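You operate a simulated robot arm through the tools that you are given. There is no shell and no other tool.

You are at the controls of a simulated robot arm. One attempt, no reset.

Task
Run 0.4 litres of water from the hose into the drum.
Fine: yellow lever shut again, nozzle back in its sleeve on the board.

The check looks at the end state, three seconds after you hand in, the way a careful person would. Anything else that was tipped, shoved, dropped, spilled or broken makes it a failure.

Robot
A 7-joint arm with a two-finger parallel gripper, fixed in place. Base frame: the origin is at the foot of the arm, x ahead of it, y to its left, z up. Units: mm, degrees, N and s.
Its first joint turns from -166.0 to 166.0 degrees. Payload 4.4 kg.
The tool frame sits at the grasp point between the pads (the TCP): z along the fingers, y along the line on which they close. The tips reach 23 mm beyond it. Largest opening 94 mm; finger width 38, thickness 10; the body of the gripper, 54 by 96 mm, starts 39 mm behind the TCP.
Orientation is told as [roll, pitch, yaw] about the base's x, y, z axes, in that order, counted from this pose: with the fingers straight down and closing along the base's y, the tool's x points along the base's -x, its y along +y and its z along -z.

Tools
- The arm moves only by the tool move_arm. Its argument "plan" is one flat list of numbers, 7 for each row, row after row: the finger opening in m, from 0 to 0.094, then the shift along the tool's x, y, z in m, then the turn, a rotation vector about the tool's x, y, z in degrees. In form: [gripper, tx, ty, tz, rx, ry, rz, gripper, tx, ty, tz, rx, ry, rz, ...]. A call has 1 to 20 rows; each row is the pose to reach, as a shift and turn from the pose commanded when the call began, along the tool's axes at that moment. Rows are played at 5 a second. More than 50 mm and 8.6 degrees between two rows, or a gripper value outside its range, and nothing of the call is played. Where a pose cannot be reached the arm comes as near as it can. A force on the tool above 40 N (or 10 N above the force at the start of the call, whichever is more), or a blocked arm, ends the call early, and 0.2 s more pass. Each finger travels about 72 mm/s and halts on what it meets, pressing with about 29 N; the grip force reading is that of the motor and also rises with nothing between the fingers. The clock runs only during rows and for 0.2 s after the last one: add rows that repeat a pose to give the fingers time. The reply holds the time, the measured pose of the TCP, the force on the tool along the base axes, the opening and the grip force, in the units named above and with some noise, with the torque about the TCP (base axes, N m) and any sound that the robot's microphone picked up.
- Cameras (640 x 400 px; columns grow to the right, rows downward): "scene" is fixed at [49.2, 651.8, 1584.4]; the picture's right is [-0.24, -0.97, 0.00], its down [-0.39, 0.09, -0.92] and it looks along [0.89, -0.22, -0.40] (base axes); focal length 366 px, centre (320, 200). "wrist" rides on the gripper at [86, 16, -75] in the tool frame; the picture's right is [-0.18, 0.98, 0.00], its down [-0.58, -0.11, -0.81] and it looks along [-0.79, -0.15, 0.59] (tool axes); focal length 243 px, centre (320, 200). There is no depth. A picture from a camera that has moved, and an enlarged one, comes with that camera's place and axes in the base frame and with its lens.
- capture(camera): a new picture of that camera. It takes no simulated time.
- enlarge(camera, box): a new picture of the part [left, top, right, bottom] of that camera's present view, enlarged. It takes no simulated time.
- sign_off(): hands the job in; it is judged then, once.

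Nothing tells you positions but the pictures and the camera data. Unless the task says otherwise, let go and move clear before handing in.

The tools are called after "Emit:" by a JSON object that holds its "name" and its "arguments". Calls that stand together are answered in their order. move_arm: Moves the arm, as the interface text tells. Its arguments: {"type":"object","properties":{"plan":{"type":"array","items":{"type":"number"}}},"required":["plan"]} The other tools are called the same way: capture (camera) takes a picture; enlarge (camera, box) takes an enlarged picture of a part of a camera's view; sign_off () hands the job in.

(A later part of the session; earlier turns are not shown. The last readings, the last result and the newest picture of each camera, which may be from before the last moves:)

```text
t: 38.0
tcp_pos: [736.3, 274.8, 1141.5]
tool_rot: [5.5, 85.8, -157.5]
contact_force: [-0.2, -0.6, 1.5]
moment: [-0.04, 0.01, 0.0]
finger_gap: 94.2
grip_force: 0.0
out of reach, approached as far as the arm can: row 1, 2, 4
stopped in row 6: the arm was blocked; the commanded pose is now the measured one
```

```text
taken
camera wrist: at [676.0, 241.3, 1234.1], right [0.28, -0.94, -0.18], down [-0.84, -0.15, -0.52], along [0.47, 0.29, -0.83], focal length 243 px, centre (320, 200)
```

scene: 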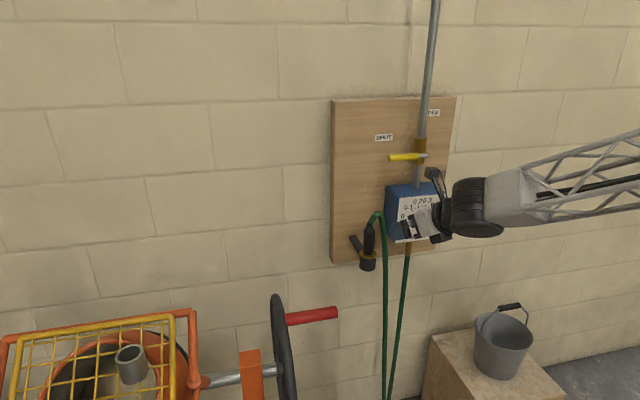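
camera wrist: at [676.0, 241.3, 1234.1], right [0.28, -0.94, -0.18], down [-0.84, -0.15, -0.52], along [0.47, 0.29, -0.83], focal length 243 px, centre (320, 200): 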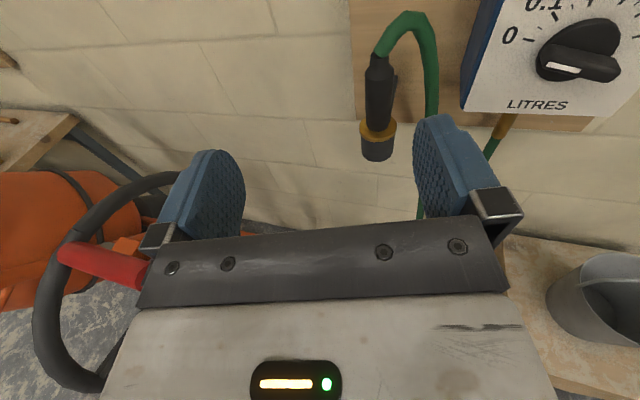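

Emit:
{"name": "capture", "arguments": {"camera": "scene"}}

Emit:
{"name": "enlarge", "arguments": {"camera": "wrist", "box": [340, 0, 460, 180]}}

Emit:
{"name": "enlarge", "arguments": {"camera": "scene", "box": [340, 200, 400, 280]}}

```text
taken
```

scene: 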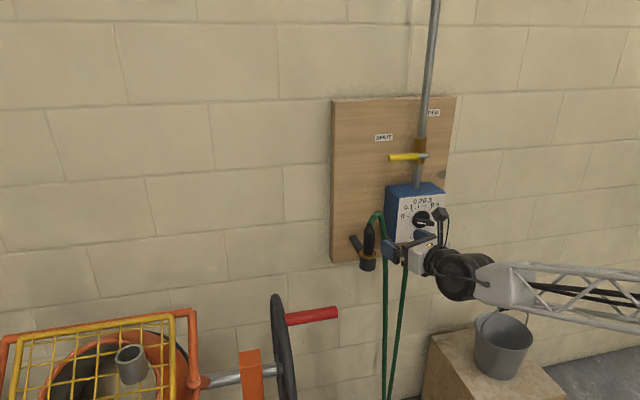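

```text
2.22 times, centred on (400, 90) of wrist
camera zoom: at [676.0, 241.3, 1234.1], right [0.28, -0.94, -0.18], down [-0.84, -0.15, -0.52], along [0.47, 0.29, -0.83], focal length 539 px, centre (142, 444)
```

zoom: 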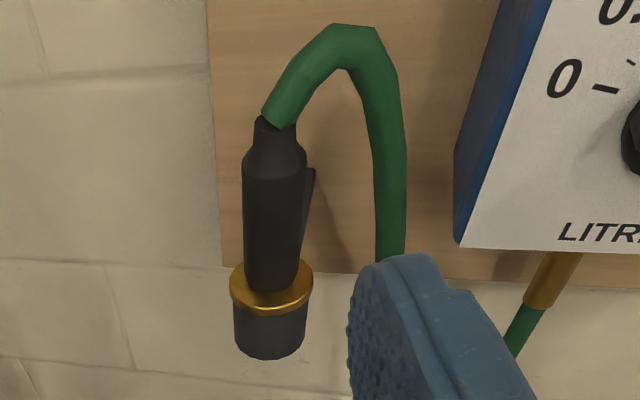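

```text
5.00 times, centred on (370, 240) of scene
camera zoom: at [49.2, 651.8, 1584.4], right [-0.24, -0.97, 0.0], down [-0.39, 0.09, -0.92], along [0.89, -0.22, -0.4], focal length 1827 px, centre (70, 0)
```

zoom: 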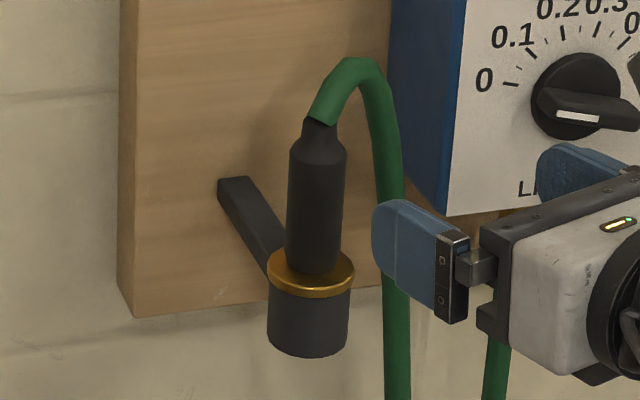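

The nozzle stands vertical at about (943, 279), ring at z≈985, neck top at ≈1088, body about 35 mm across. The hose hangs behind it and to the right. I'll return to a 35° pitch, which worked everywhere else, and then line up on the nozzle.

Emit:
{"name": "move_arm", "arguments": {"plan": [0.094, 0.011, 0.001, -0.005, 0, -6.2, 0, 0.094, 0.022, 0.002, -0.01, 0, -12.4, 0, 0.094, 0.033, 0.002, -0.015, 0, -18.6, 0, 0.094, 0.044, 0.003, -0.02, 0, -24.8, 0, 0.094, 0.054, 0.004, -0.025, 0, -31, 0, 0.094, 0.054, 0.004, -0.025, 0, -31, 0]}}

Emit:
{"name": "capture", "arguments": {"camera": "scene"}}

```text
t: 39.6
tcp_pos: [688.1, 253.2, 1270.4]
tool_rot: [0.1, 63.0, -163.0]
contact_force: [0.7, 0.3, -1.8]
moment: [0.02, -0.08, 0.01]
finger_gap: 94.0
grip_force: 0.2
stopped in row 6: the arm was blocked; the commanded pose is now the measured one
```

```text
taken
```

scene: 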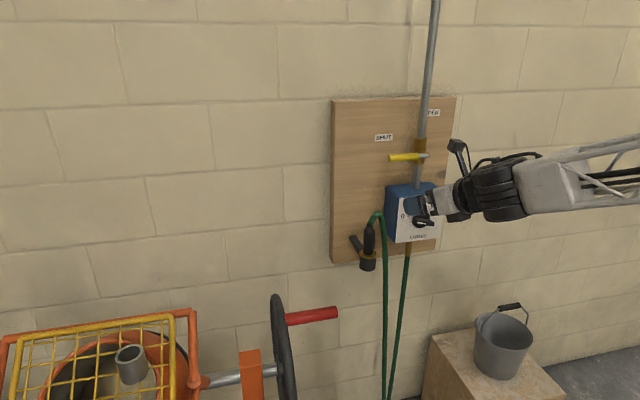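

The arm lagged there because it is passing near a wrist singularity. I'll make small slow moves, pitching further down to get clear of it.

Emit:
{"name": "move_arm", "arguments": {"plan": [0.094, 0, 0, 0, 0, -2, 0, 0.094, 0, 0, 0, 0, -4, 0, 0.094, 0, 0, 0, 0, -6, 0, 0.094, 0, 0, 0, 0, -8, 0, 0.094, 0, 0, 0, 0, -10, 0, 0.094, 0, 0, 0, 0, -12, 0, 0.094, 0, 0, 0, 0, -13, 0, 0.094, 0, 0, 0, 0, -13, 0]}}

Emit:
{"name": "capture", "arguments": {"camera": "scene"}}

```text
t: 41.4
tcp_pos: [686.4, 253.5, 1271.0]
tool_rot: [0.0, 49.8, -163.2]
contact_force: [0.6, -1.4, -0.1]
moment: [-0.03, -0.04, -0.03]
finger_gap: 93.8
grip_force: 0.0
```

```text
taken
```

scene: 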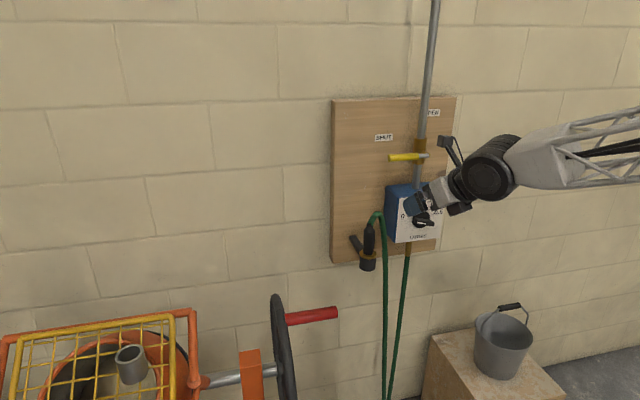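

Pitch 40° is clear of the problem. The knob wing is nearly horizontal, so gripping it at this pitch is awkward. Instead I'll push its marked end clockwise with closed fingertips, checking the dial as I go. First I'll move to a standoff at heading 0.

Emit:
{"name": "move_arm", "arguments": {"plan": [0.06, -0.012, 0.0232, 0.0305, -1.63, 0, 1.36, 0.03, -0.0241, 0.0464, 0.0611, -3.25, 0, 2.73, 0, -0.0362, 0.0696, 0.0916, -4.9, 0, 4.1, 0, -0.0483, 0.0928, 0.1222, -6.5, 0, 5.45, 0, -0.0603, 0.116, 0.1527, -8.1, 0, 6.8, 0, -0.0724, 0.1392, 0.1832, -9.75, 0, 8.2, 0, -0.0844, 0.1624, 0.2138, -11.4, 0, 9.5, 0, -0.0965, 0.1856, 0.2443, -13, 0, 10.9, 0, -0.0965, 0.1856, 0.2443, -13, 0, 10.9]}}

Emit:
{"name": "capture", "arguments": {"camera": "wrist"}}

Emit:
{"name": "capture", "arguments": {"camera": "scene"}}

```text
t: 43.4
tcp_pos: [861.9, 109.0, 1042.3]
tool_rot: [0.1, 49.9, 179.9]
contact_force: [-0.1, 0.8, 0.1]
moment: [-0.02, 0.02, -0.01]
finger_gap: 0.0
grip_force: 28.8
```

```text
taken
camera wrist: at [860.3, 94.2, 1156.0], right [-0.12, -0.98, -0.14], down [-0.99, 0.11, 0.08], along [-0.06, 0.15, -0.99], focal length 243 px, centre (320, 200)
```

wrist: 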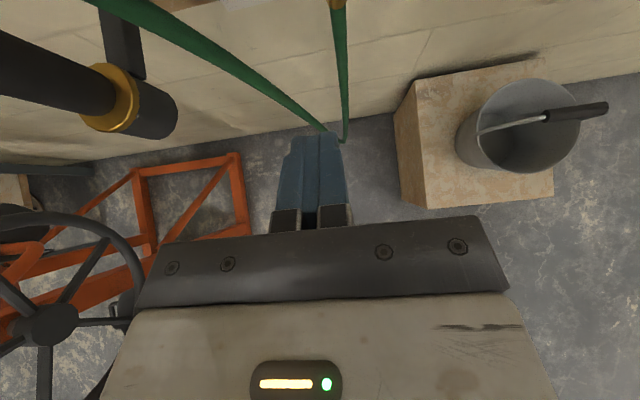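

```text
taken
```

scene: 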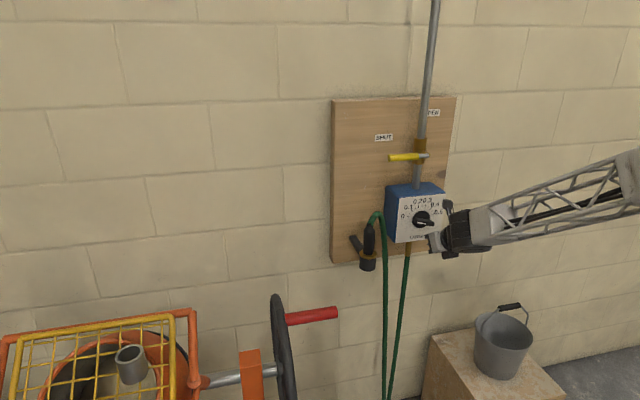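

Emit:
{"name": "move_arm", "arguments": {"plan": [0, 0.0118, -0.001, 0.0172, 0, 0, 0, 0, 0.0236, -0.002, 0.0344, 0, 0, 0, 0, 0.0354, -0.003, 0.0515, 0, 0, 0, 0, 0.0472, -0.003, 0.0687, 0, 0, 0, 0, 0.0472, -0.003, 0.0687, 0, 0, 0]}}

Emit:
{"name": "enlarge", "arguments": {"camera": "scene", "box": [380, 180, 480, 270]}}

Emit:
{"name": "capture", "arguments": {"camera": "wrist"}}

```text
t: 44.6
tcp_pos: [944.1, 113.3, 1033.0]
tool_rot: [0.2, 49.9, 179.9]
contact_force: [0.9, 0.8, -0.2]
moment: [0.01, -0.01, -0.01]
finger_gap: 0.0
grip_force: 28.9
```

```text
4.44 times, centred on (430, 225) of scene
camera zoom: at [49.2, 651.8, 1584.4], right [-0.24, -0.97, 0.0], down [-0.39, 0.09, -0.92], along [0.89, -0.22, -0.4], focal length 1624 px, centre (-169, 89)
```

zoom: 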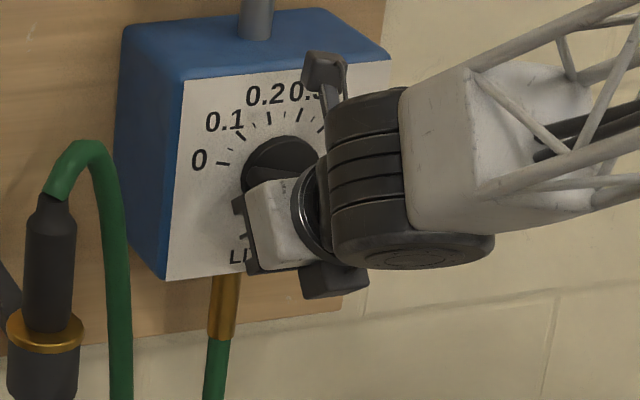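

```text
taken
camera wrist: at [942.8, 97.2, 1146.7], right [-0.12, -0.98, -0.14], down [-0.99, 0.11, 0.08], along [-0.06, 0.15, -0.99], focal length 243 px, centre (320, 200)
```

wrist: 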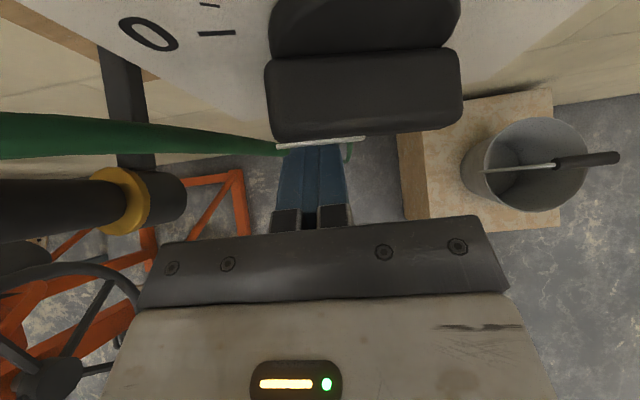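

The closed fingertips are just under the wing's marked end. I'll push that end upward about 39 mm in small steps and check.

Emit:
{"name": "move_arm", "arguments": {"plan": [0, 0.0026, 0, 0.0031, 0, 0, 0, 0, 0.0064, 0, -0.0001, 0, 0, 0, 0, 0.0102, 0, -0.0033, 0, 0, 0, 0, 0.0141, 0, -0.0066, 0, 0, 0, 0, 0.0179, 0, -0.0098, 0, 0, 0, 0, 0.0217, 0, -0.013, 0, 0, 0, 0, 0.0256, 0, -0.0162, 0, 0, 0, 0, 0.029, 0, -0.0191, 0, 0, 0, 0, 0.0324, 0, -0.022, 0, 0, 0, 0, 0.0324, 0, -0.022, 0, 0, 0]}}

Emit:
{"name": "capture", "arguments": {"camera": "wrist"}}

Emit:
{"name": "enlarge", "arguments": {"camera": "scene", "box": [380, 180, 480, 270]}}

```text
t: 46.8
tcp_pos: [948.3, 113.1, 1070.9]
tool_rot: [0.0, 49.7, 179.8]
contact_force: [-0.2, -0.6, 0.5]
moment: [0.01, 0.01, -0.03]
finger_gap: 0.0
grip_force: 28.9
```

```text
taken
camera wrist: at [946.6, 97.8, 1184.7], right [-0.12, -0.98, -0.14], down [-0.99, 0.11, 0.08], along [-0.06, 0.15, -0.99], focal length 243 px, centre (320, 200)
```

wrist: 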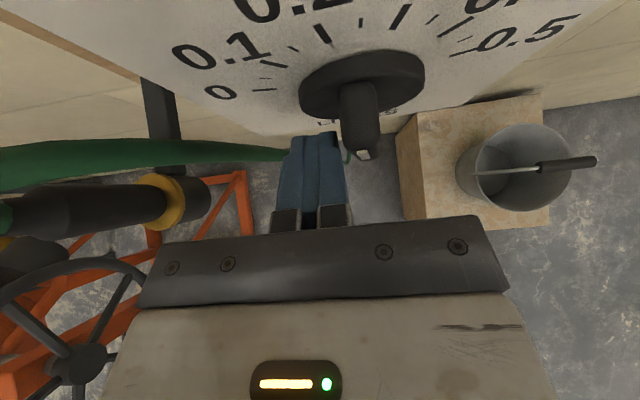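

```text
4.44 times, centred on (430, 225) of scene
camera zoom: at [49.2, 651.8, 1584.4], right [-0.24, -0.97, 0.0], down [-0.39, 0.09, -0.92], along [0.89, -0.22, -0.4], focal length 1624 px, centre (-169, 89)
```

zoom: 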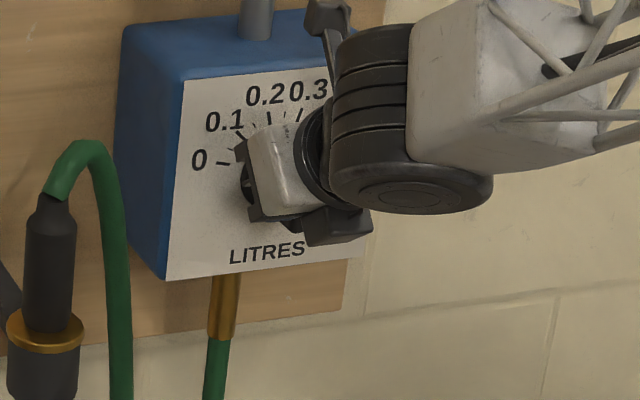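

The knob turns easily and its wing is now almost upright. I'll raise the fingers and sweep right to carry the pointer past vertical.

Emit:
{"name": "move_arm", "arguments": {"plan": [0, 0.0047, 0, -0.004, 0, 0, 0, 0, 0.0094, 0, -0.0079, 0, 0, 0, 0, 0.0142, 0, -0.0119, 0, 0, 0, 0, 0.0142, 0.0045, -0.0119, 0, 0, 0, 0, 0.0142, 0.009, -0.0119, 0, 0, 0, 0, 0.0165, 0.0135, -0.0138, 0, 0, 0, 0, 0.0188, 0.018, -0.0158, 0, 0, 0, 0, 0.0188, 0.018, -0.0158, 0, 0, 0]}}

Emit:
{"name": "capture", "arguments": {"camera": "wrist"}}

```text
t: 48.6
tcp_pos: [948.7, 94.3, 1094.9]
tool_rot: [0.1, 49.7, 179.9]
contact_force: [0.6, 0.7, -0.6]
moment: [0.03, -0.01, 0.02]
finger_gap: 0.0
grip_force: 29.5
```

```text
taken
camera wrist: at [947.0, 78.7, 1208.8], right [-0.12, -0.98, -0.14], down [-0.99, 0.11, 0.08], along [-0.06, 0.15, -0.99], focal length 243 px, centre (320, 200)
```

wrist: 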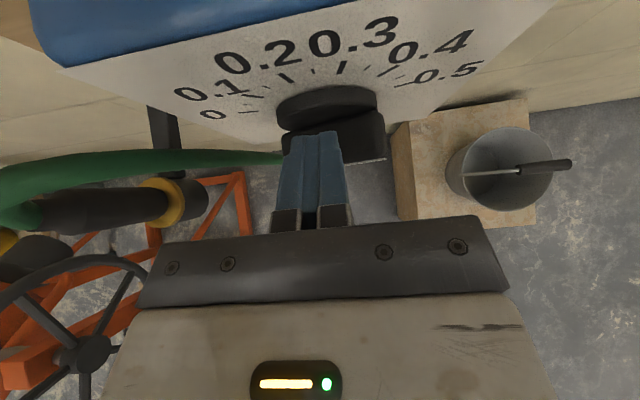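

Emit:
{"name": "enlarge", "arguments": {"camera": "wrist", "box": [230, 10, 490, 180]}}

Emit:
{"name": "enlarge", "arguments": {"camera": "scene", "box": [380, 180, 480, 270]}}

```text
2.35 times, centred on (360, 95) of wrist
camera zoom: at [947.0, 78.7, 1208.8], right [-0.12, -0.98, -0.14], down [-0.99, 0.11, 0.08], along [-0.06, 0.15, -0.99], focal length 571 px, centre (226, 447)
```

zoom: 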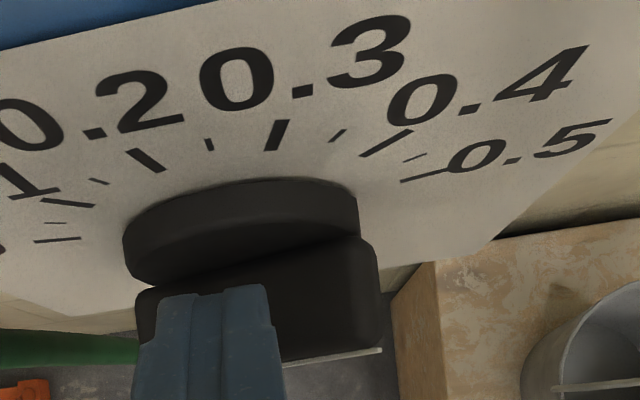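

```text
4.44 times, centred on (430, 225) of scene
camera zoom: at [49.2, 651.8, 1584.4], right [-0.24, -0.97, 0.0], down [-0.39, 0.09, -0.92], along [0.89, -0.22, -0.4], focal length 1624 px, centre (-169, 89)
```

zoom: 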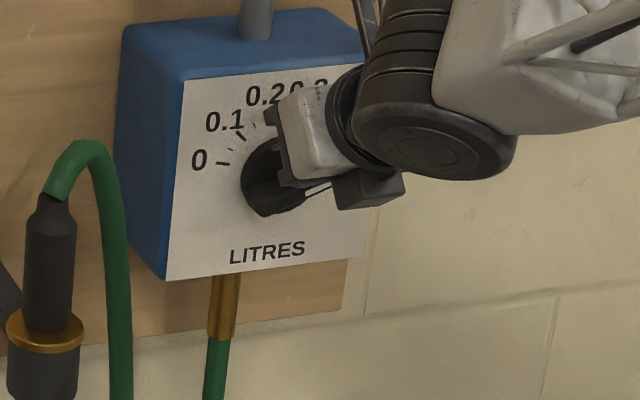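

The pointer is now to the right, possibly past 0.4. I'll pull straight back to read the dial.

Emit:
{"name": "move_arm", "arguments": {"plan": [0, -0.0129, 0, -0.0153, 0, 0, 0, 0, -0.0322, 0, -0.0383, 0, 0, 0, 0, -0.0514, 0, -0.0613, 0, 0, 0, 0, -0.0707, 0, -0.0843, 0, 0, 0, 0, -0.09, 0, -0.1072, 0, 0, 0, 0, -0.09, 0, -0.1072, 0, 0, 0]}}

Emit:
{"name": "enlarge", "arguments": {"camera": "scene", "box": [380, 180, 480, 270]}}

Emit:
{"name": "capture", "arguments": {"camera": "wrist"}}

```text
t: 50.0
tcp_pos: [808.8, 94.9, 1095.4]
tool_rot: [0.2, 49.8, 179.9]
contact_force: [-0.8, 0.0, -0.1]
moment: [-0.02, -0.03, 0.0]
finger_gap: 0.0
grip_force: 29.4
```

```text
4.44 times, centred on (430, 225) of scene
camera zoom: at [49.2, 651.8, 1584.4], right [-0.24, -0.97, 0.0], down [-0.39, 0.09, -0.92], along [0.89, -0.22, -0.4], focal length 1624 px, centre (-169, 89)
```

zoom: 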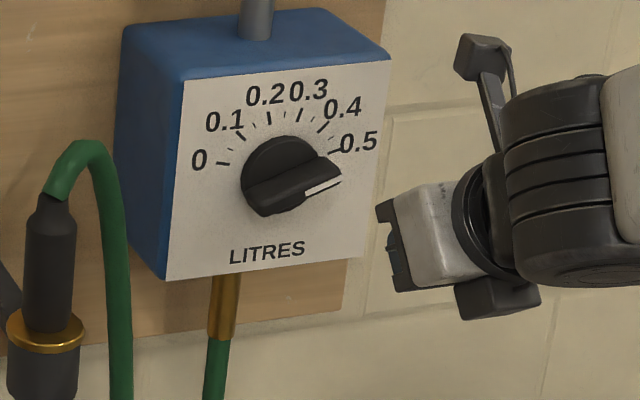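

```text
taken
camera wrist: at [808.3, 79.0, 1209.0], right [-0.12, -0.98, -0.14], down [-0.99, 0.11, 0.08], along [-0.06, 0.15, -0.99], focal length 243 px, centre (320, 200)
```

wrist: 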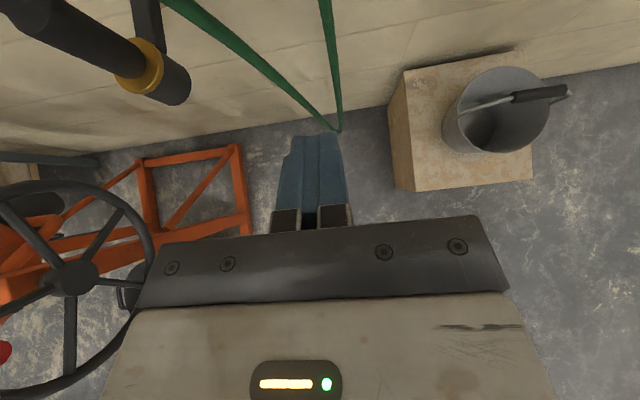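

The pointer is at 0.5, so it overshot. I'll come in under the pointer's right end and push it up about 30° to bring it back to 0.4.

Emit:
{"name": "move_arm", "arguments": {"plan": [0, -0.0257, 0.0222, 0.0215, 0, 0, 0, 0, -0.0513, 0.0445, 0.0431, 0, 0, 0, 0, -0.0213, 0.0445, 0.0788, 0, 0, 0, 0, 0.0085, 0.0445, 0.1143, 0, 0, 0, 0, 0.0233, 0.0445, 0.132, 0, 0, 0, 0, 0.0381, 0.0445, 0.1496, 0, 0, 0, 0, 0.0419, 0.0445, 0.1464, 0, 0, 0, 0, 0.0458, 0.0445, 0.1432, 0, 0, 0, 0, 0.0492, 0.0445, 0.1403, 0, 0, 0, 0, 0.0527, 0.0445, 0.1374, 0, 0, 0, 0, 0.0527, 0.0445, 0.1374, 0, 0, 0]}}

Emit:
{"name": "capture", "arguments": {"camera": "wrist"}}

Emit:
{"name": "enlarge", "arguments": {"camera": "scene", "box": [380, 180, 480, 270]}}

```text
t: 52.4
tcp_pos: [947.1, 51.9, 1045.9]
tool_rot: [0.0, 49.9, 179.9]
contact_force: [-1.5, 0.2, -1.2]
moment: [-0.03, -0.04, 0.04]
finger_gap: 0.1
grip_force: 28.8
```

```text
taken
camera wrist: at [946.0, 35.7, 1159.8], right [-0.12, -0.98, -0.14], down [-0.99, 0.11, 0.08], along [-0.06, 0.15, -0.99], focal length 243 px, centre (320, 200)
```

wrist: 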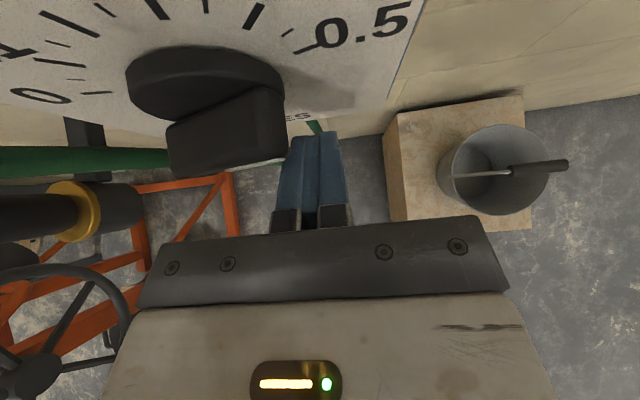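

```text
4.44 times, centred on (430, 225) of scene
camera zoom: at [49.2, 651.8, 1584.4], right [-0.24, -0.97, 0.0], down [-0.39, 0.09, -0.92], along [0.89, -0.22, -0.4], focal length 1624 px, centre (-169, 89)
```

zoom: 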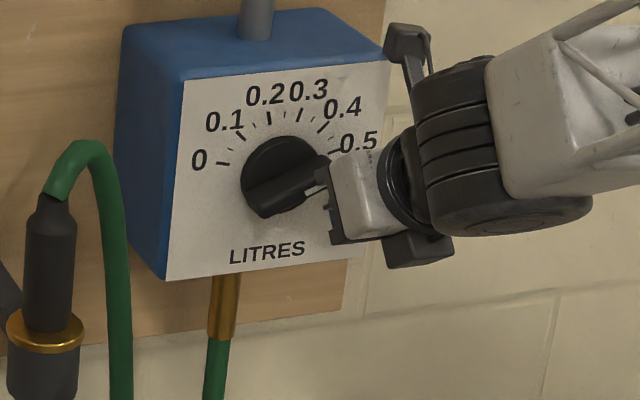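

The finger is just outside the wing's end. I'll drop down, shift left 10 mm, and push up again.

Emit:
{"name": "move_arm", "arguments": {"plan": [0, -0.0069, 0, 0.0058, 0, 0, 0, 0, -0.0146, 0, 0.0122, 0, 0, 0, 0, -0.0146, -0.011, 0.0122, 0, 0, 0, 0, -0.0107, -0.011, 0.009, 0, 0, 0, 0, -0.0069, -0.011, 0.0058, 0, 0, 0, 0, -0.0038, -0.011, 0.0032, 0, 0, 0, 0, 0, -0.011, 0, 0, 0, 0, 0, 0, -0.011, 0, 0, 0, 0]}}

Emit:
{"name": "capture", "arguments": {"camera": "wrist"}}

Emit:
{"name": "enlarge", "arguments": {"camera": "scene", "box": [380, 180, 480, 270]}}

```text
t: 54.2
tcp_pos: [947.2, 60.8, 1045.4]
tool_rot: [0.0, 49.9, 180.0]
contact_force: [-9.6, -2.3, -3.5]
moment: [-0.03, -0.08, 0.06]
finger_gap: 0.0
grip_force: 28.9
```

```text
taken
camera wrist: at [945.3, 46.6, 1160.1], right [-0.12, -0.98, -0.14], down [-0.99, 0.11, 0.08], along [-0.06, 0.15, -0.99], focal length 243 px, centre (320, 200)
```

wrist: 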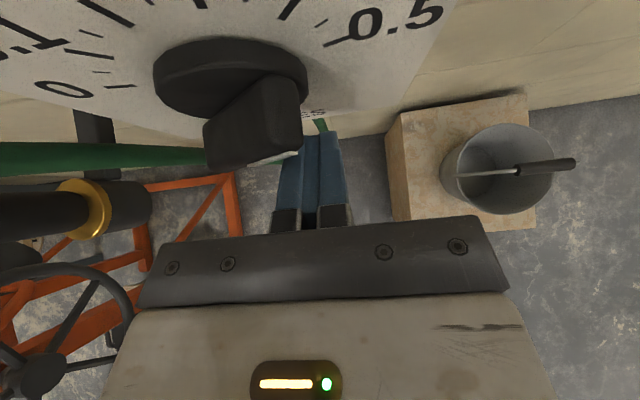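

```text
4.44 times, centred on (430, 225) of scene
camera zoom: at [49.2, 651.8, 1584.4], right [-0.24, -0.97, 0.0], down [-0.39, 0.09, -0.92], along [0.89, -0.22, -0.4], focal length 1624 px, centre (-169, 89)
```

zoom: 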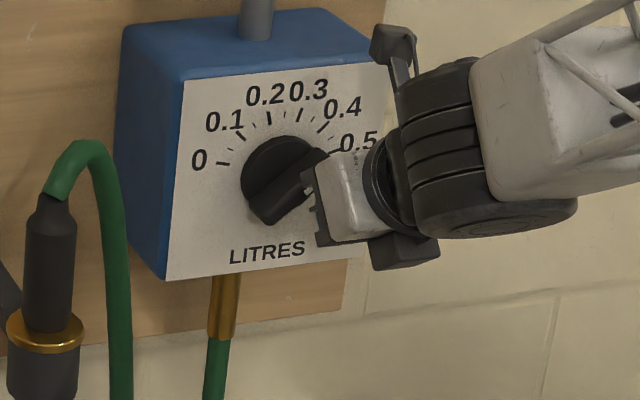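

Emit:
{"name": "move_arm", "arguments": {"plan": [0, 0.0015, 0, -0.0013, 0, 0, 0, 0, 0.0031, 0, -0.0026, 0, 0, 0, 0, 0.0031, 0, -0.0026, 0, 0, 0, 0, -0.004, 0, 0.004, 0, 0, 0, 0, -0.0361, 0, -0.0343, 0, 0, 0, 0, -0.0683, 0, -0.0726, 0, 0, 0, 0, -0.09, 0, -0.1, 0, 0, 0, 0, -0.09, 0, -0.1, 0, 0, 0]}}

Emit:
{"name": "enlarge", "arguments": {"camera": "scene", "box": [380, 180, 480, 270]}}

```text
t: 56.0
tcp_pos: [812.3, 63.4, 1043.3]
tool_rot: [0.2, 49.8, 179.8]
contact_force: [-0.7, 0.3, -0.2]
moment: [0.02, -0.01, -0.02]
finger_gap: 0.2
grip_force: 29.5
```

```text
4.44 times, centred on (430, 225) of scene
camera zoom: at [49.2, 651.8, 1584.4], right [-0.24, -0.97, 0.0], down [-0.39, 0.09, -0.92], along [0.89, -0.22, -0.4], focal length 1624 px, centre (-169, 89)
```

zoom: 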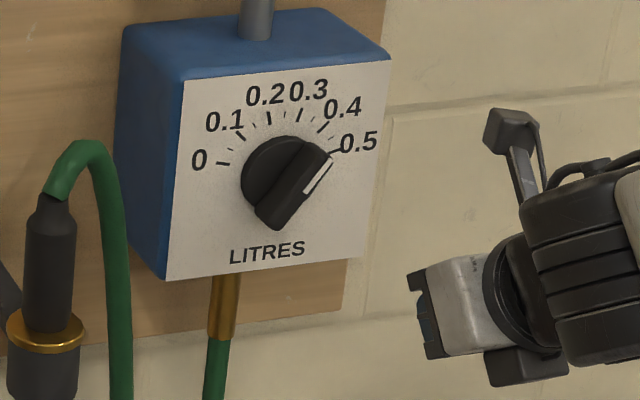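

Emit:
{"name": "enlarge", "arguments": {"camera": "scene", "box": [405, 195, 465, 235]}}

Emit:
{"name": "capture", "arguments": {"camera": "wrist"}}

```text
10.00 times, centred on (435, 215) of scene
camera zoom: at [49.2, 651.8, 1584.4], right [-0.24, -0.97, 0.0], down [-0.39, 0.09, -0.92], along [0.89, -0.22, -0.4], focal length 3655 px, centre (-830, 50)
```

zoom: 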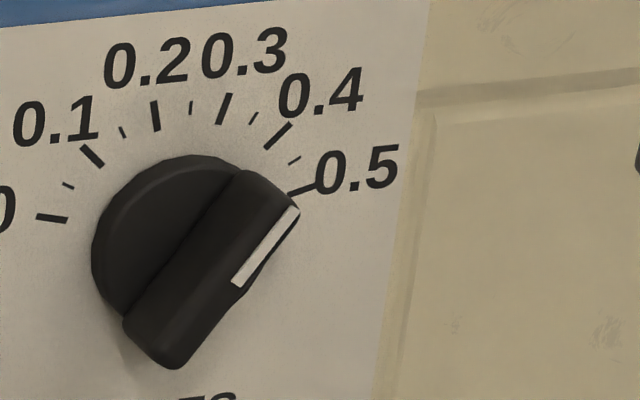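

```text
taken
camera wrist: at [811.7, 47.8, 1156.4], right [-0.12, -0.98, -0.14], down [-0.99, 0.11, 0.08], along [-0.06, 0.15, -0.99], focal length 243 px, centre (320, 200)
```

wrist: 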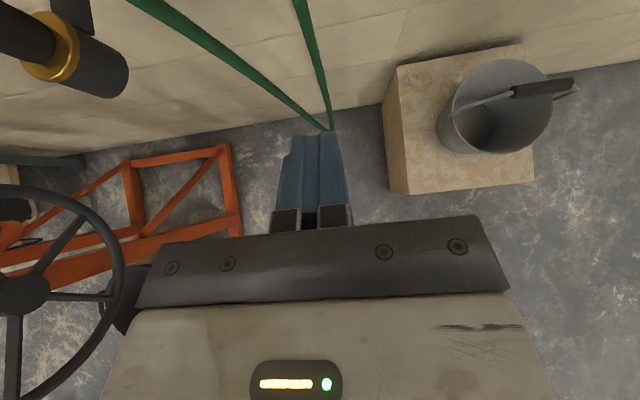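

The pointer reads about 37°, which is roughly 0.37 L. It needs about 8° more clockwise, so I'll nudge it gently rightward from its upper-left side.

Emit:
{"name": "move_arm", "arguments": {"plan": [0, 0.0234, -0.021, -0.0196, 0, 0, 0, 0, 0.0467, -0.042, -0.0392, 0, 0, 0, 0, 0.0767, -0.042, -0.0034, 0, 0, 0, 0, 0.1067, -0.042, 0.0323, 0, 0, 0, 0, 0.1341, -0.042, 0.065, 0, 0, 0, 0, 0.1341, -0.037, 0.065, 0, 0, 0, 0, 0.1341, -0.032, 0.065, 0, 0, 0, 0, 0.1341, -0.0285, 0.065, 0, 0, 0, 0, 0.1341, -0.0285, 0.065, 0, 0, 0]}}

Emit:
{"name": "enlarge", "arguments": {"camera": "wrist", "box": [230, 10, 490, 180]}}

```text
t: 58.0
tcp_pos: [949.4, 90.5, 1102.4]
tool_rot: [0.1, 49.8, 179.9]
contact_force: [0.4, 0.5, 0.0]
moment: [0.01, 0.01, 0.0]
finger_gap: 0.1
grip_force: 28.8
```

```text
2.35 times, centred on (360, 95) of wrist
camera zoom: at [948.3, 74.9, 1217.8], right [-0.12, -0.98, -0.14], down [-0.99, 0.11, 0.08], along [-0.06, 0.15, -0.99], focal length 571 px, centre (226, 447)
```

zoom: 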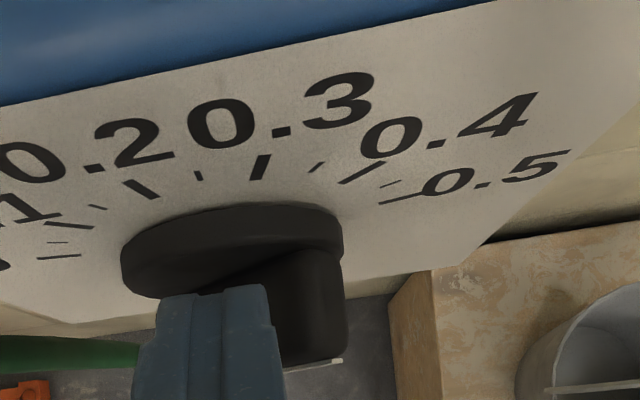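

Emit:
{"name": "move_arm", "arguments": {"plan": [0, 0, -0.006, 0, 0, 0, 0, 0, -0.0274, -0.006, -0.0327, 0, 0, 0, 0, -0.0574, -0.006, -0.0684, 0, 0, 0, 0, -0.0874, -0.006, -0.1042, 0, 0, 0, 0, -0.0874, -0.006, -0.1042, 0, 0, 0]}}

Emit:
{"name": "enlarge", "arguments": {"camera": "scene", "box": [405, 195, 465, 235]}}

```text
t: 59.2
tcp_pos: [812.6, 99.2, 1106.0]
tool_rot: [0.1, 49.7, 179.9]
contact_force: [0.4, 0.5, -0.1]
moment: [-0.03, -0.02, -0.04]
finger_gap: 0.1
grip_force: 29.3
```

```text
10.00 times, centred on (435, 215) of scene
camera zoom: at [49.2, 651.8, 1584.4], right [-0.24, -0.97, 0.0], down [-0.39, 0.09, -0.92], along [0.89, -0.22, -0.4], focal length 3655 px, centre (-830, 50)
```

zoom: 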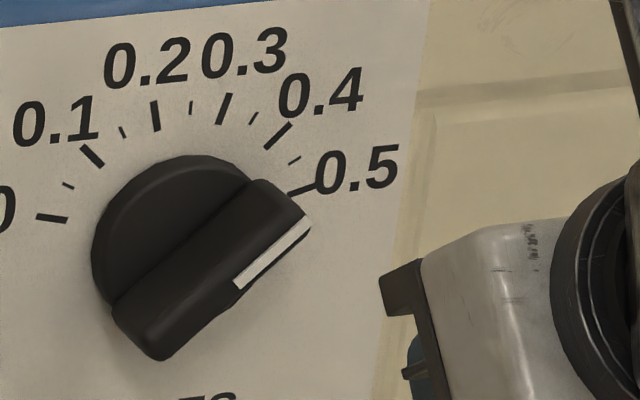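

Emit:
{"name": "enlarge", "arguments": {"camera": "scene", "box": [412, 203, 442, 233]}}

```text
13.33 times, centred on (427, 218) of scene
camera zoom: at [49.2, 651.8, 1584.4], right [-0.24, -0.97, 0.0], down [-0.39, 0.09, -0.92], along [0.89, -0.22, -0.4], focal length 4873 px, centre (-1107, -40)
```

zoom: 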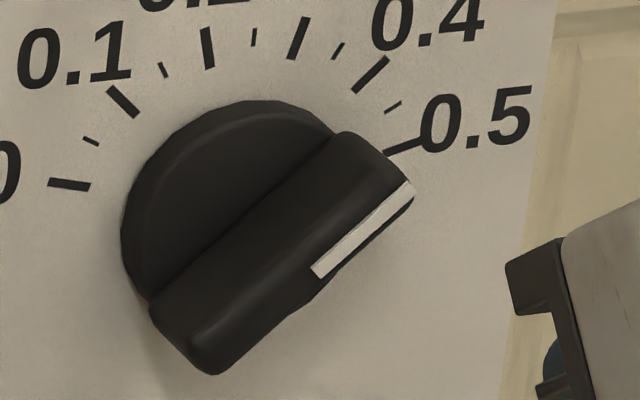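

The pointer now lines up with the 0.4 tick, reading about 0.40. Next is the nozzle: I'll open the fingers to 70 mm, turn to heading 17°, and stand off in front of it.

Emit:
{"name": "move_arm", "arguments": {"plan": [0.02, -0.0044, -0.0327, -0.0068, 3.25, 0, -2.72, 0.045, -0.0088, -0.0655, -0.0136, 6.5, 0, -5.45, 0.07, -0.0131, -0.0983, -0.0203, 9.75, 0, -8.2, 0.07, -0.0175, -0.131, -0.0271, 13, 0, -10.9, 0.07, -0.0329, -0.131, -0.0142, 13, 0, -10.9, 0.07, -0.0712, -0.131, 0.0179, 13, 0, -10.9, 0.07, -0.0712, -0.131, 0.0179, 13, 0, -10.9]}}

Emit:
{"name": "capture", "arguments": {"camera": "wrist"}}

Emit:
{"name": "capture", "arguments": {"camera": "scene"}}

```text
t: 60.8
tcp_pos: [780.7, 232.4, 1036.7]
tool_rot: [0.0, 49.9, -163.1]
contact_force: [-1.0, 0.4, -0.6]
moment: [-0.03, 0.02, -0.02]
finger_gap: 70.1
grip_force: 0.1
```

```text
taken
camera wrist: at [784.6, 216.4, 1150.5], right [0.17, -0.98, -0.14], down [-0.98, -0.18, 0.08], along [-0.1, 0.12, -0.99], focal length 243 px, centre (320, 200)
```

wrist: 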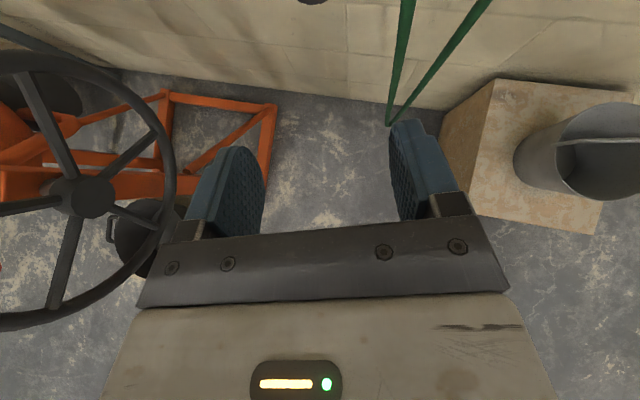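

```text
taken
```

scene: 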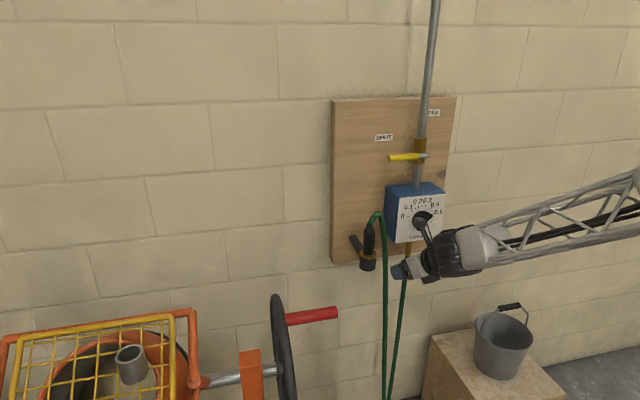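

Emit:
{"name": "move_arm", "arguments": {"plan": [0.07, 0.0193, 0, 0.023, 0, 0, 0, 0.07, 0.0386, 0, 0.046, 0, 0, 0, 0.07, 0.0579, 0, 0.0689, 0, 0, 0, 0.07, 0.0579, 0, 0.0689, 0, 0, 0]}}

Emit:
{"name": "capture", "arguments": {"camera": "wrist"}}

Emit:
{"name": "enlarge", "arguments": {"camera": "scene", "box": [340, 200, 440, 280]}}

```text
t: 61.8
tcp_pos: [867.2, 254.4, 1036.9]
tool_rot: [0.1, 49.8, -163.1]
contact_force: [0.4, 0.7, -0.2]
moment: [-0.01, -0.04, 0.0]
finger_gap: 69.9
grip_force: 0.1
```

```text
taken
camera wrist: at [871.0, 238.8, 1151.5], right [0.17, -0.98, -0.14], down [-0.98, -0.18, 0.08], along [-0.1, 0.12, -0.99], focal length 243 px, centre (320, 200)
```

wrist: 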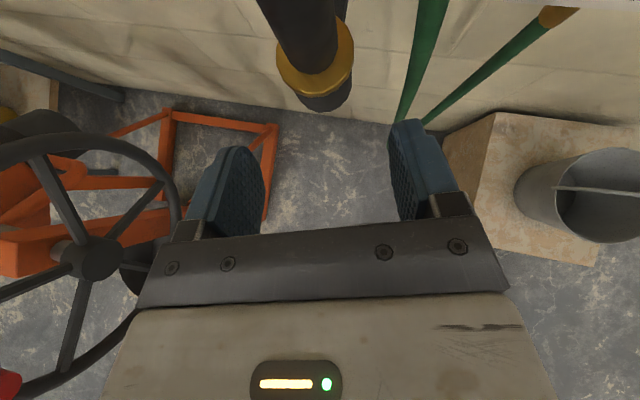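

```text
5.00 times, centred on (390, 240) of scene
camera zoom: at [49.2, 651.8, 1584.4], right [-0.24, -0.97, 0.0], down [-0.39, 0.09, -0.92], along [0.89, -0.22, -0.4], focal length 1827 px, centre (-30, 0)
```

zoom: 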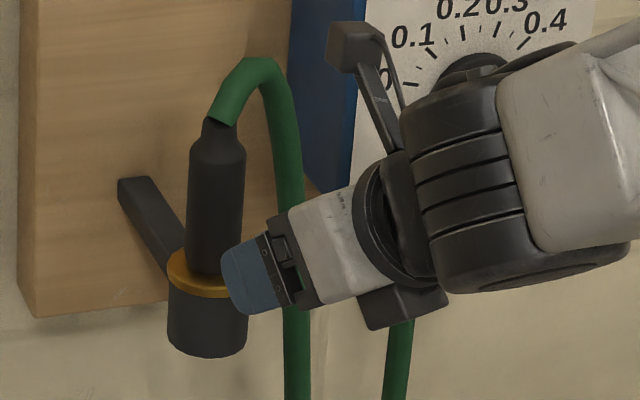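

Aligned within about 1.5 mm laterally. I'll raise 5 mm, advance 65 mm so the nozzle body sits between the pads, then look before closing.

Emit:
{"name": "move_arm", "arguments": {"plan": [0.07, 0.0038, -0.0013, -0.0032, 0, 0, 0, 0.07, 0.0144, -0.0013, 0.0094, 0, 0, 0, 0.07, 0.025, -0.0013, 0.022, 0, 0, 0, 0.07, 0.0355, -0.0013, 0.0345, 0, 0, 0, 0.07, 0.046, -0.0013, 0.047, 0, 0, 0, 0.07, 0.046, -0.0013, 0.047, 0, 0, 0]}}

Emit:
{"name": "capture", "arguments": {"camera": "wrist"}}

Emit:
{"name": "enlarge", "arguments": {"camera": "scene", "box": [340, 200, 440, 280]}}

```text
t: 63.2
tcp_pos: [928.4, 272.6, 1042.3]
tool_rot: [0.0, 49.9, -163.1]
contact_force: [0.0, -0.2, -0.7]
moment: [0.04, 0.03, -0.01]
finger_gap: 70.1
grip_force: 0.1
```

```text
taken
camera wrist: at [932.0, 256.9, 1157.1], right [0.17, -0.98, -0.14], down [-0.98, -0.18, 0.08], along [-0.1, 0.12, -0.99], focal length 243 px, centre (320, 200)
```

wrist: 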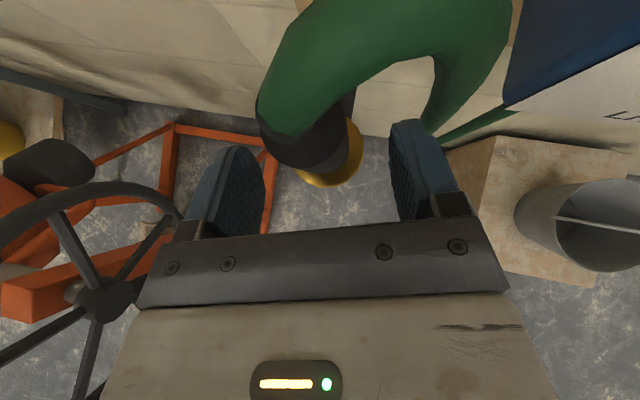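

```text
5.00 times, centred on (390, 240) of scene
camera zoom: at [49.2, 651.8, 1584.4], right [-0.24, -0.97, 0.0], down [-0.39, 0.09, -0.92], along [0.89, -0.22, -0.4], focal length 1827 px, centre (-30, 0)
```

zoom: 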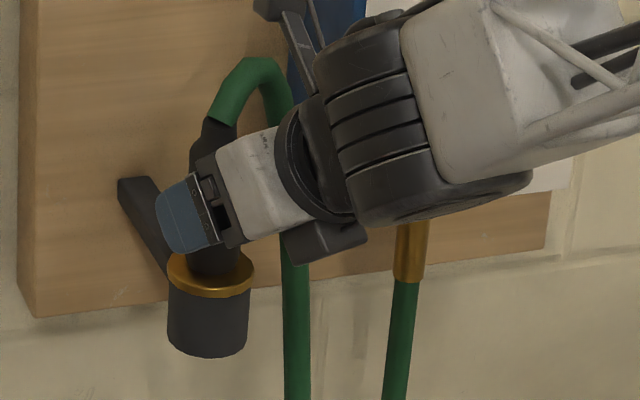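

Emit:
{"name": "move_arm", "arguments": {"plan": [0.05, 0, 0, 0, 0, 0, 0, 0.03, 0, 0, 0, 0, 0, 0, 0.01, 0, 0, 0, 0, 0, 0, 0, 0, 0, 0, 0, 0, 0, 0, 0, 0, 0, 0, 0, 0, 0, 0, 0, 0, 0, 0, 0]}}

Emit:
{"name": "capture", "arguments": {"camera": "wrist"}}

Emit:
{"name": "enlarge", "arguments": {"camera": "scene", "box": [340, 200, 440, 280]}}

```text
t: 64.6
tcp_pos: [928.6, 272.1, 1042.8]
tool_rot: [0.0, 49.7, -163.2]
contact_force: [0.1, -0.1, 1.9]
moment: [0.06, -0.1, -0.01]
finger_gap: 32.8
grip_force: 28.7
```

```text
taken
camera wrist: at [931.9, 256.9, 1157.1], right [0.17, -0.98, -0.14], down [-0.98, -0.18, 0.08], along [-0.1, 0.12, -0.99], focal length 243 px, centre (320, 200)
```

wrist: 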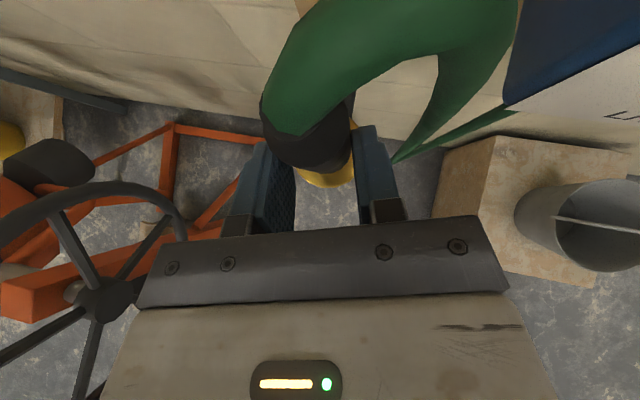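

```text
5.00 times, centred on (390, 240) of scene
camera zoom: at [49.2, 651.8, 1584.4], right [-0.24, -0.97, 0.0], down [-0.39, 0.09, -0.92], along [0.89, -0.22, -0.4], focal length 1827 px, centre (-30, 0)
```

zoom: 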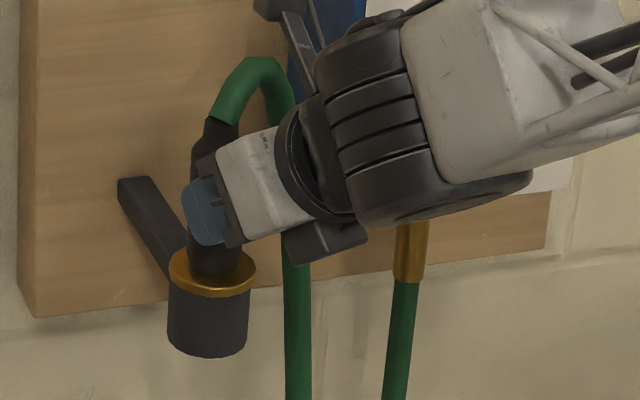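

The nozzle is gripped with a 32.8 mm gap. I'll lift it straight up slowly by 90 mm and check.

Emit:
{"name": "move_arm", "arguments": {"plan": [0, 0.0077, 0, -0.0064, 0, 0, 0, 0, 0.0153, 0, -0.0129, 0, 0, 0, 0, 0.023, 0, -0.0193, 0, 0, 0, 0, 0.0306, 0, -0.0257, 0, 0, 0, 0, 0.0383, 0, -0.0322, 0, 0, 0, 0, 0.046, 0, -0.0386, 0, 0, 0, 0, 0.0536, 0, -0.045, 0, 0, 0, 0, 0.0613, 0, -0.0514, 0, 0, 0, 0, 0.0689, 0, -0.0579, 0, 0, 0, 0, 0.0689, 0, -0.0579, 0, 0, 0]}}

Emit:
{"name": "capture", "arguments": {"camera": "wrist"}}

Emit:
{"name": "capture", "arguments": {"camera": "scene"}}

Emit:
{"name": "enlarge", "arguments": {"camera": "scene", "box": [330, 170, 450, 280]}}

```text
t: 66.8
tcp_pos: [903.6, 262.9, 1084.2]
tool_rot: [-0.2, 50.0, -163.1]
contact_force: [-0.1, -1.4, -2.8]
moment: [-0.02, 0.03, -0.03]
finger_gap: 32.7
grip_force: 28.7
out of reach, approached as far as the arm can: row 2, 3, 4, 5, 6, 7, 8, 9, 10
```

```text
taken
camera wrist: at [907.2, 247.1, 1198.3], right [0.17, -0.97, -0.14], down [-0.98, -0.19, 0.08], along [-0.1, 0.13, -0.99], focal length 243 px, centre (320, 200)
```

wrist: 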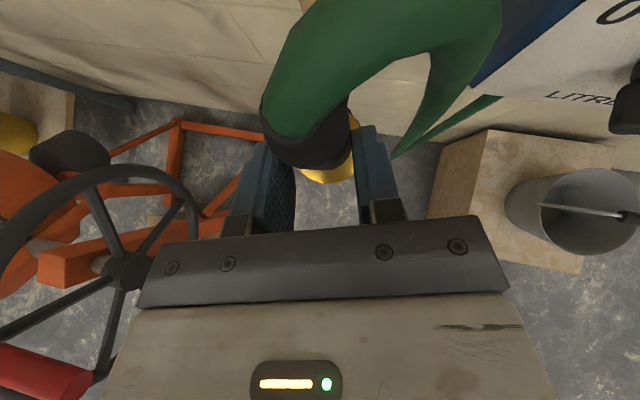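

```text
taken
```

scene: 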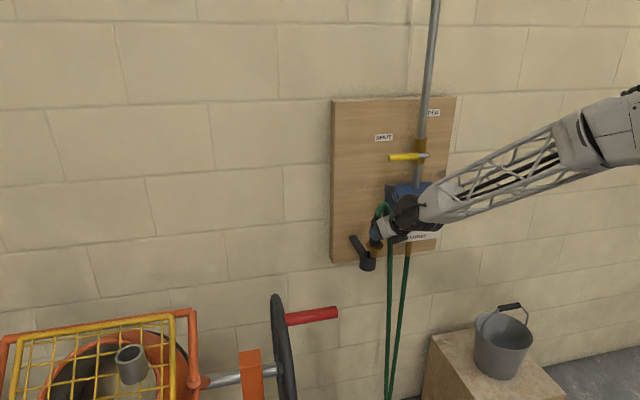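

```text
3.64 times, centred on (390, 225) of scene
camera zoom: at [49.2, 651.8, 1584.4], right [-0.24, -0.97, 0.0], down [-0.39, 0.09, -0.92], along [0.89, -0.22, -0.4], focal length 1329 px, centre (66, 109)
```

zoom: 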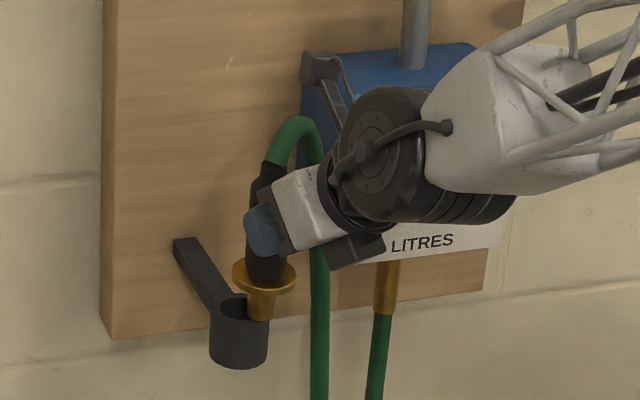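

The nozzle (brass flange plus a roughly 38 mm spout) has come out of the sleeve; the arm drifted back a bit at a reach limit. I'll retreat while rising, away from the sleeve.

Emit:
{"name": "move_arm", "arguments": {"plan": [0, 0.0003, 0, -0.0134, 0, 0, 0, 0, -0.0023, 0, -0.0288, 0, 0, 0, 0, -0.0045, 0, -0.0432, 0, 0, 0, 0, -0.0068, 0, -0.0576, 0, 0, 0, 0, -0.0091, 0, -0.072, 0, 0, 0, 0, -0.0137, 0, -0.0864, 0, 0, 0, 0, -0.0137, 0, -0.0864, 0, 0, 0]}}

Emit:
{"name": "capture", "arguments": {"camera": "scene"}}

Emit:
{"name": "capture", "arguments": {"camera": "wrist"}}

```text
t: 68.4
tcp_pos: [825.5, 237.0, 1119.2]
tool_rot: [-0.2, 49.9, -163.2]
contact_force: [0.3, -1.3, -1.6]
moment: [-0.03, 0.06, 0.01]
finger_gap: 33.0
grip_force: 29.3
out of reach, approached as far as the arm can: row 4, 5, 6, 7
```

```text
taken
```

scene: 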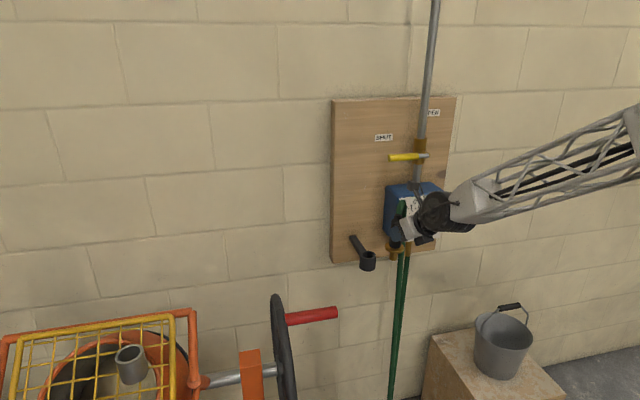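

```text
taken
camera wrist: at [830.0, 220.9, 1233.8], right [0.17, -0.97, -0.14], down [-0.98, -0.19, 0.07], along [-0.1, 0.13, -0.99], focal length 243 px, centre (320, 200)
```

wrist: 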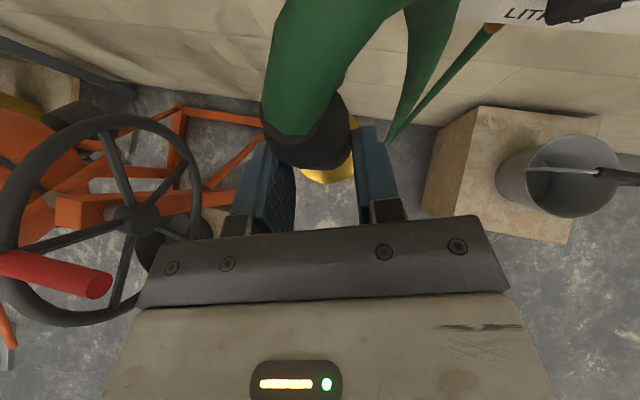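

The lift is limited at 40° pitch. I'll ease to 35°, which carried the arm along the whole tube route earlier, and try to rise.

Emit:
{"name": "move_arm", "arguments": {"plan": [0, 0, 0, 0, 0, 1.7, 0, 0, 0, 0, 0, 0, 3.4, 0, 0, 0, 0, 0, 0, 5, 0, 0, 0.0077, 0, -0.0064, 0, 5, 0, 0, 0.0153, 0, -0.0129, 0, 5, 0, 0, 0.0306, 0, -0.0257, 0, 5, 0, 0, 0.046, 0, -0.0386, 0, 5, 0, 0, 0.046, 0, -0.0386, 0, 5, 0]}}

```text
t: 70.2
tcp_pos: [829.3, 237.6, 1176.7]
tool_rot: [0.0, 54.8, -163.2]
contact_force: [0.2, 0.1, -1.7]
moment: [-0.02, 0.05, 0.0]
finger_gap: 32.6
grip_force: 28.7
out of reach, approached as far as the arm can: row 2, 3
```

At 35° the arm rises fine, to z=1177. I'll carry the nozzle to z≈1215 and swing slowly toward the tube in two halves, checking the hose and wheel midway.

Emit:
{"name": "move_arm", "arguments": {"plan": [0, 0.0157, 0, -0.011, 0, 0, 0, 0, 0.0314, 0, -0.022, 0, 0, 0, 0, 0.0304, -0.0253, -0.0234, 1.2, 0, -0.84, 0, 0.0294, -0.0506, -0.0248, 2.39, 0, -1.68, 0, 0.0284, -0.0759, -0.0263, 3.59, 0, -2.51, 0, 0.0275, -0.1012, -0.0277, 4.78, 0, -3.35, 0, 0.0265, -0.1265, -0.0291, 5.98, 0, -4.19, 0, 0.0255, -0.1517, -0.0305, 7.18, 0, -5.03, 0, 0.0245, -0.177, -0.032, 8.37, 0, -5.87, 0, 0.0235, -0.2023, -0.0334, 9.57, 0, -6.7, 0, 0.0225, -0.2276, -0.0348, 10.76, 0, -7.54, 0, 0.0215, -0.2529, -0.0362, 11.96, 0, -8.38, 0, 0.0206, -0.2782, -0.0377, 13.16, 0, -9.22, 0, 0.0196, -0.3035, -0.0391, 14.35, 0, -10.06, 0, 0.0186, -0.3287, -0.0405, 15.55, 0, -10.9]}}

Emit:
{"name": "capture", "arguments": {"camera": "scene"}}

Emit:
{"name": "capture", "arguments": {"camera": "wrist"}}

```text
t: 73.4
tcp_pos: [718.5, 545.7, 1221.8]
tool_rot: [26.4, 52.3, -115.1]
contact_force: [-0.2, 0.7, -1.2]
moment: [-0.01, -0.07, -0.06]
finger_gap: 0.0
grip_force: 29.1
out of reach, approached as far as the arm can: row 1, 2, 3, 4, 5, 6, 7, 8, 9, 10, 11, 12, 13
```

```text
taken
```

scene: 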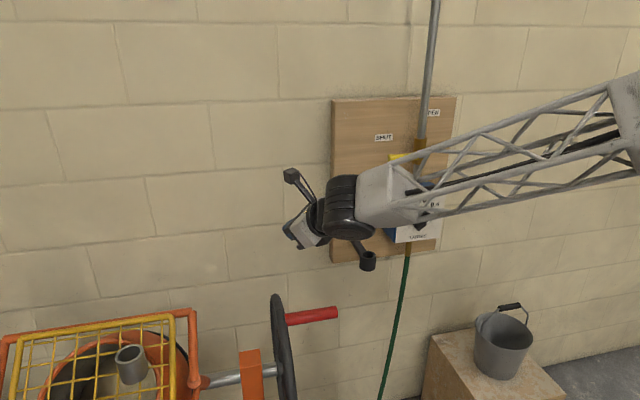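

```text
taken
camera wrist: at [700.1, 548.0, 1335.3], right [0.6, -0.79, 0.12], down [-0.79, -0.61, -0.05], along [0.11, -0.07, -0.99], focal length 243 px, centre (320, 200)
```

wrist: 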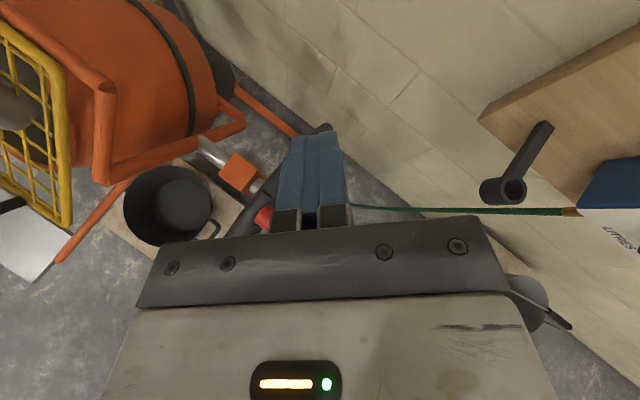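

The fingers are empty. The arm ran through an unreachable stretch, its orientation swung, and the nozzle slipped out. I'll stop here and find where it went.

Emit:
{"name": "enlarge", "arguments": {"camera": "scene", "box": [240, 220, 480, 400]}}

Emit:
{"name": "enlarge", "arguments": {"camera": "wrist", "box": [180, 100, 560, 240]}}

```text
2.22 times, centred on (360, 310) of scene
camera zoom: at [49.2, 651.8, 1584.4], right [-0.24, -0.97, 0.0], down [-0.39, 0.09, -0.92], along [0.89, -0.22, -0.4], focal length 812 px, centre (231, -44)
```

zoom: 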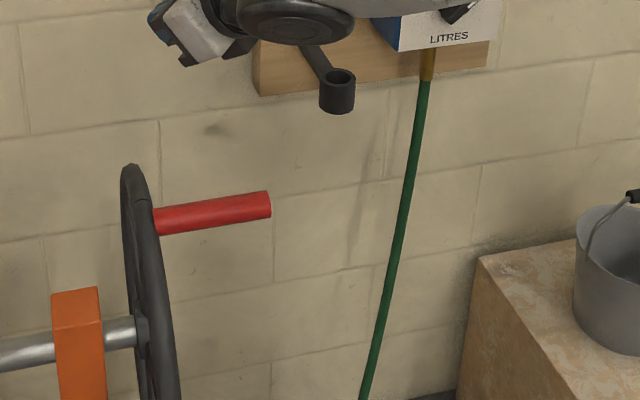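

```text
1.68 times, centred on (370, 170) of wrist
camera zoom: at [700.1, 548.0, 1335.3], right [0.6, -0.79, 0.12], down [-0.79, -0.61, -0.05], along [0.11, -0.07, -0.99], focal length 409 px, centre (236, 250)
```

zoom: 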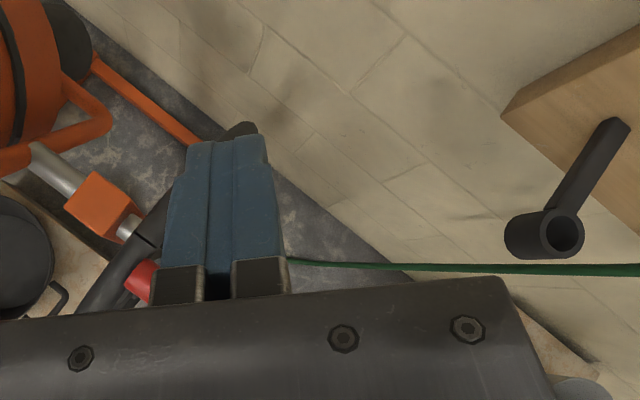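

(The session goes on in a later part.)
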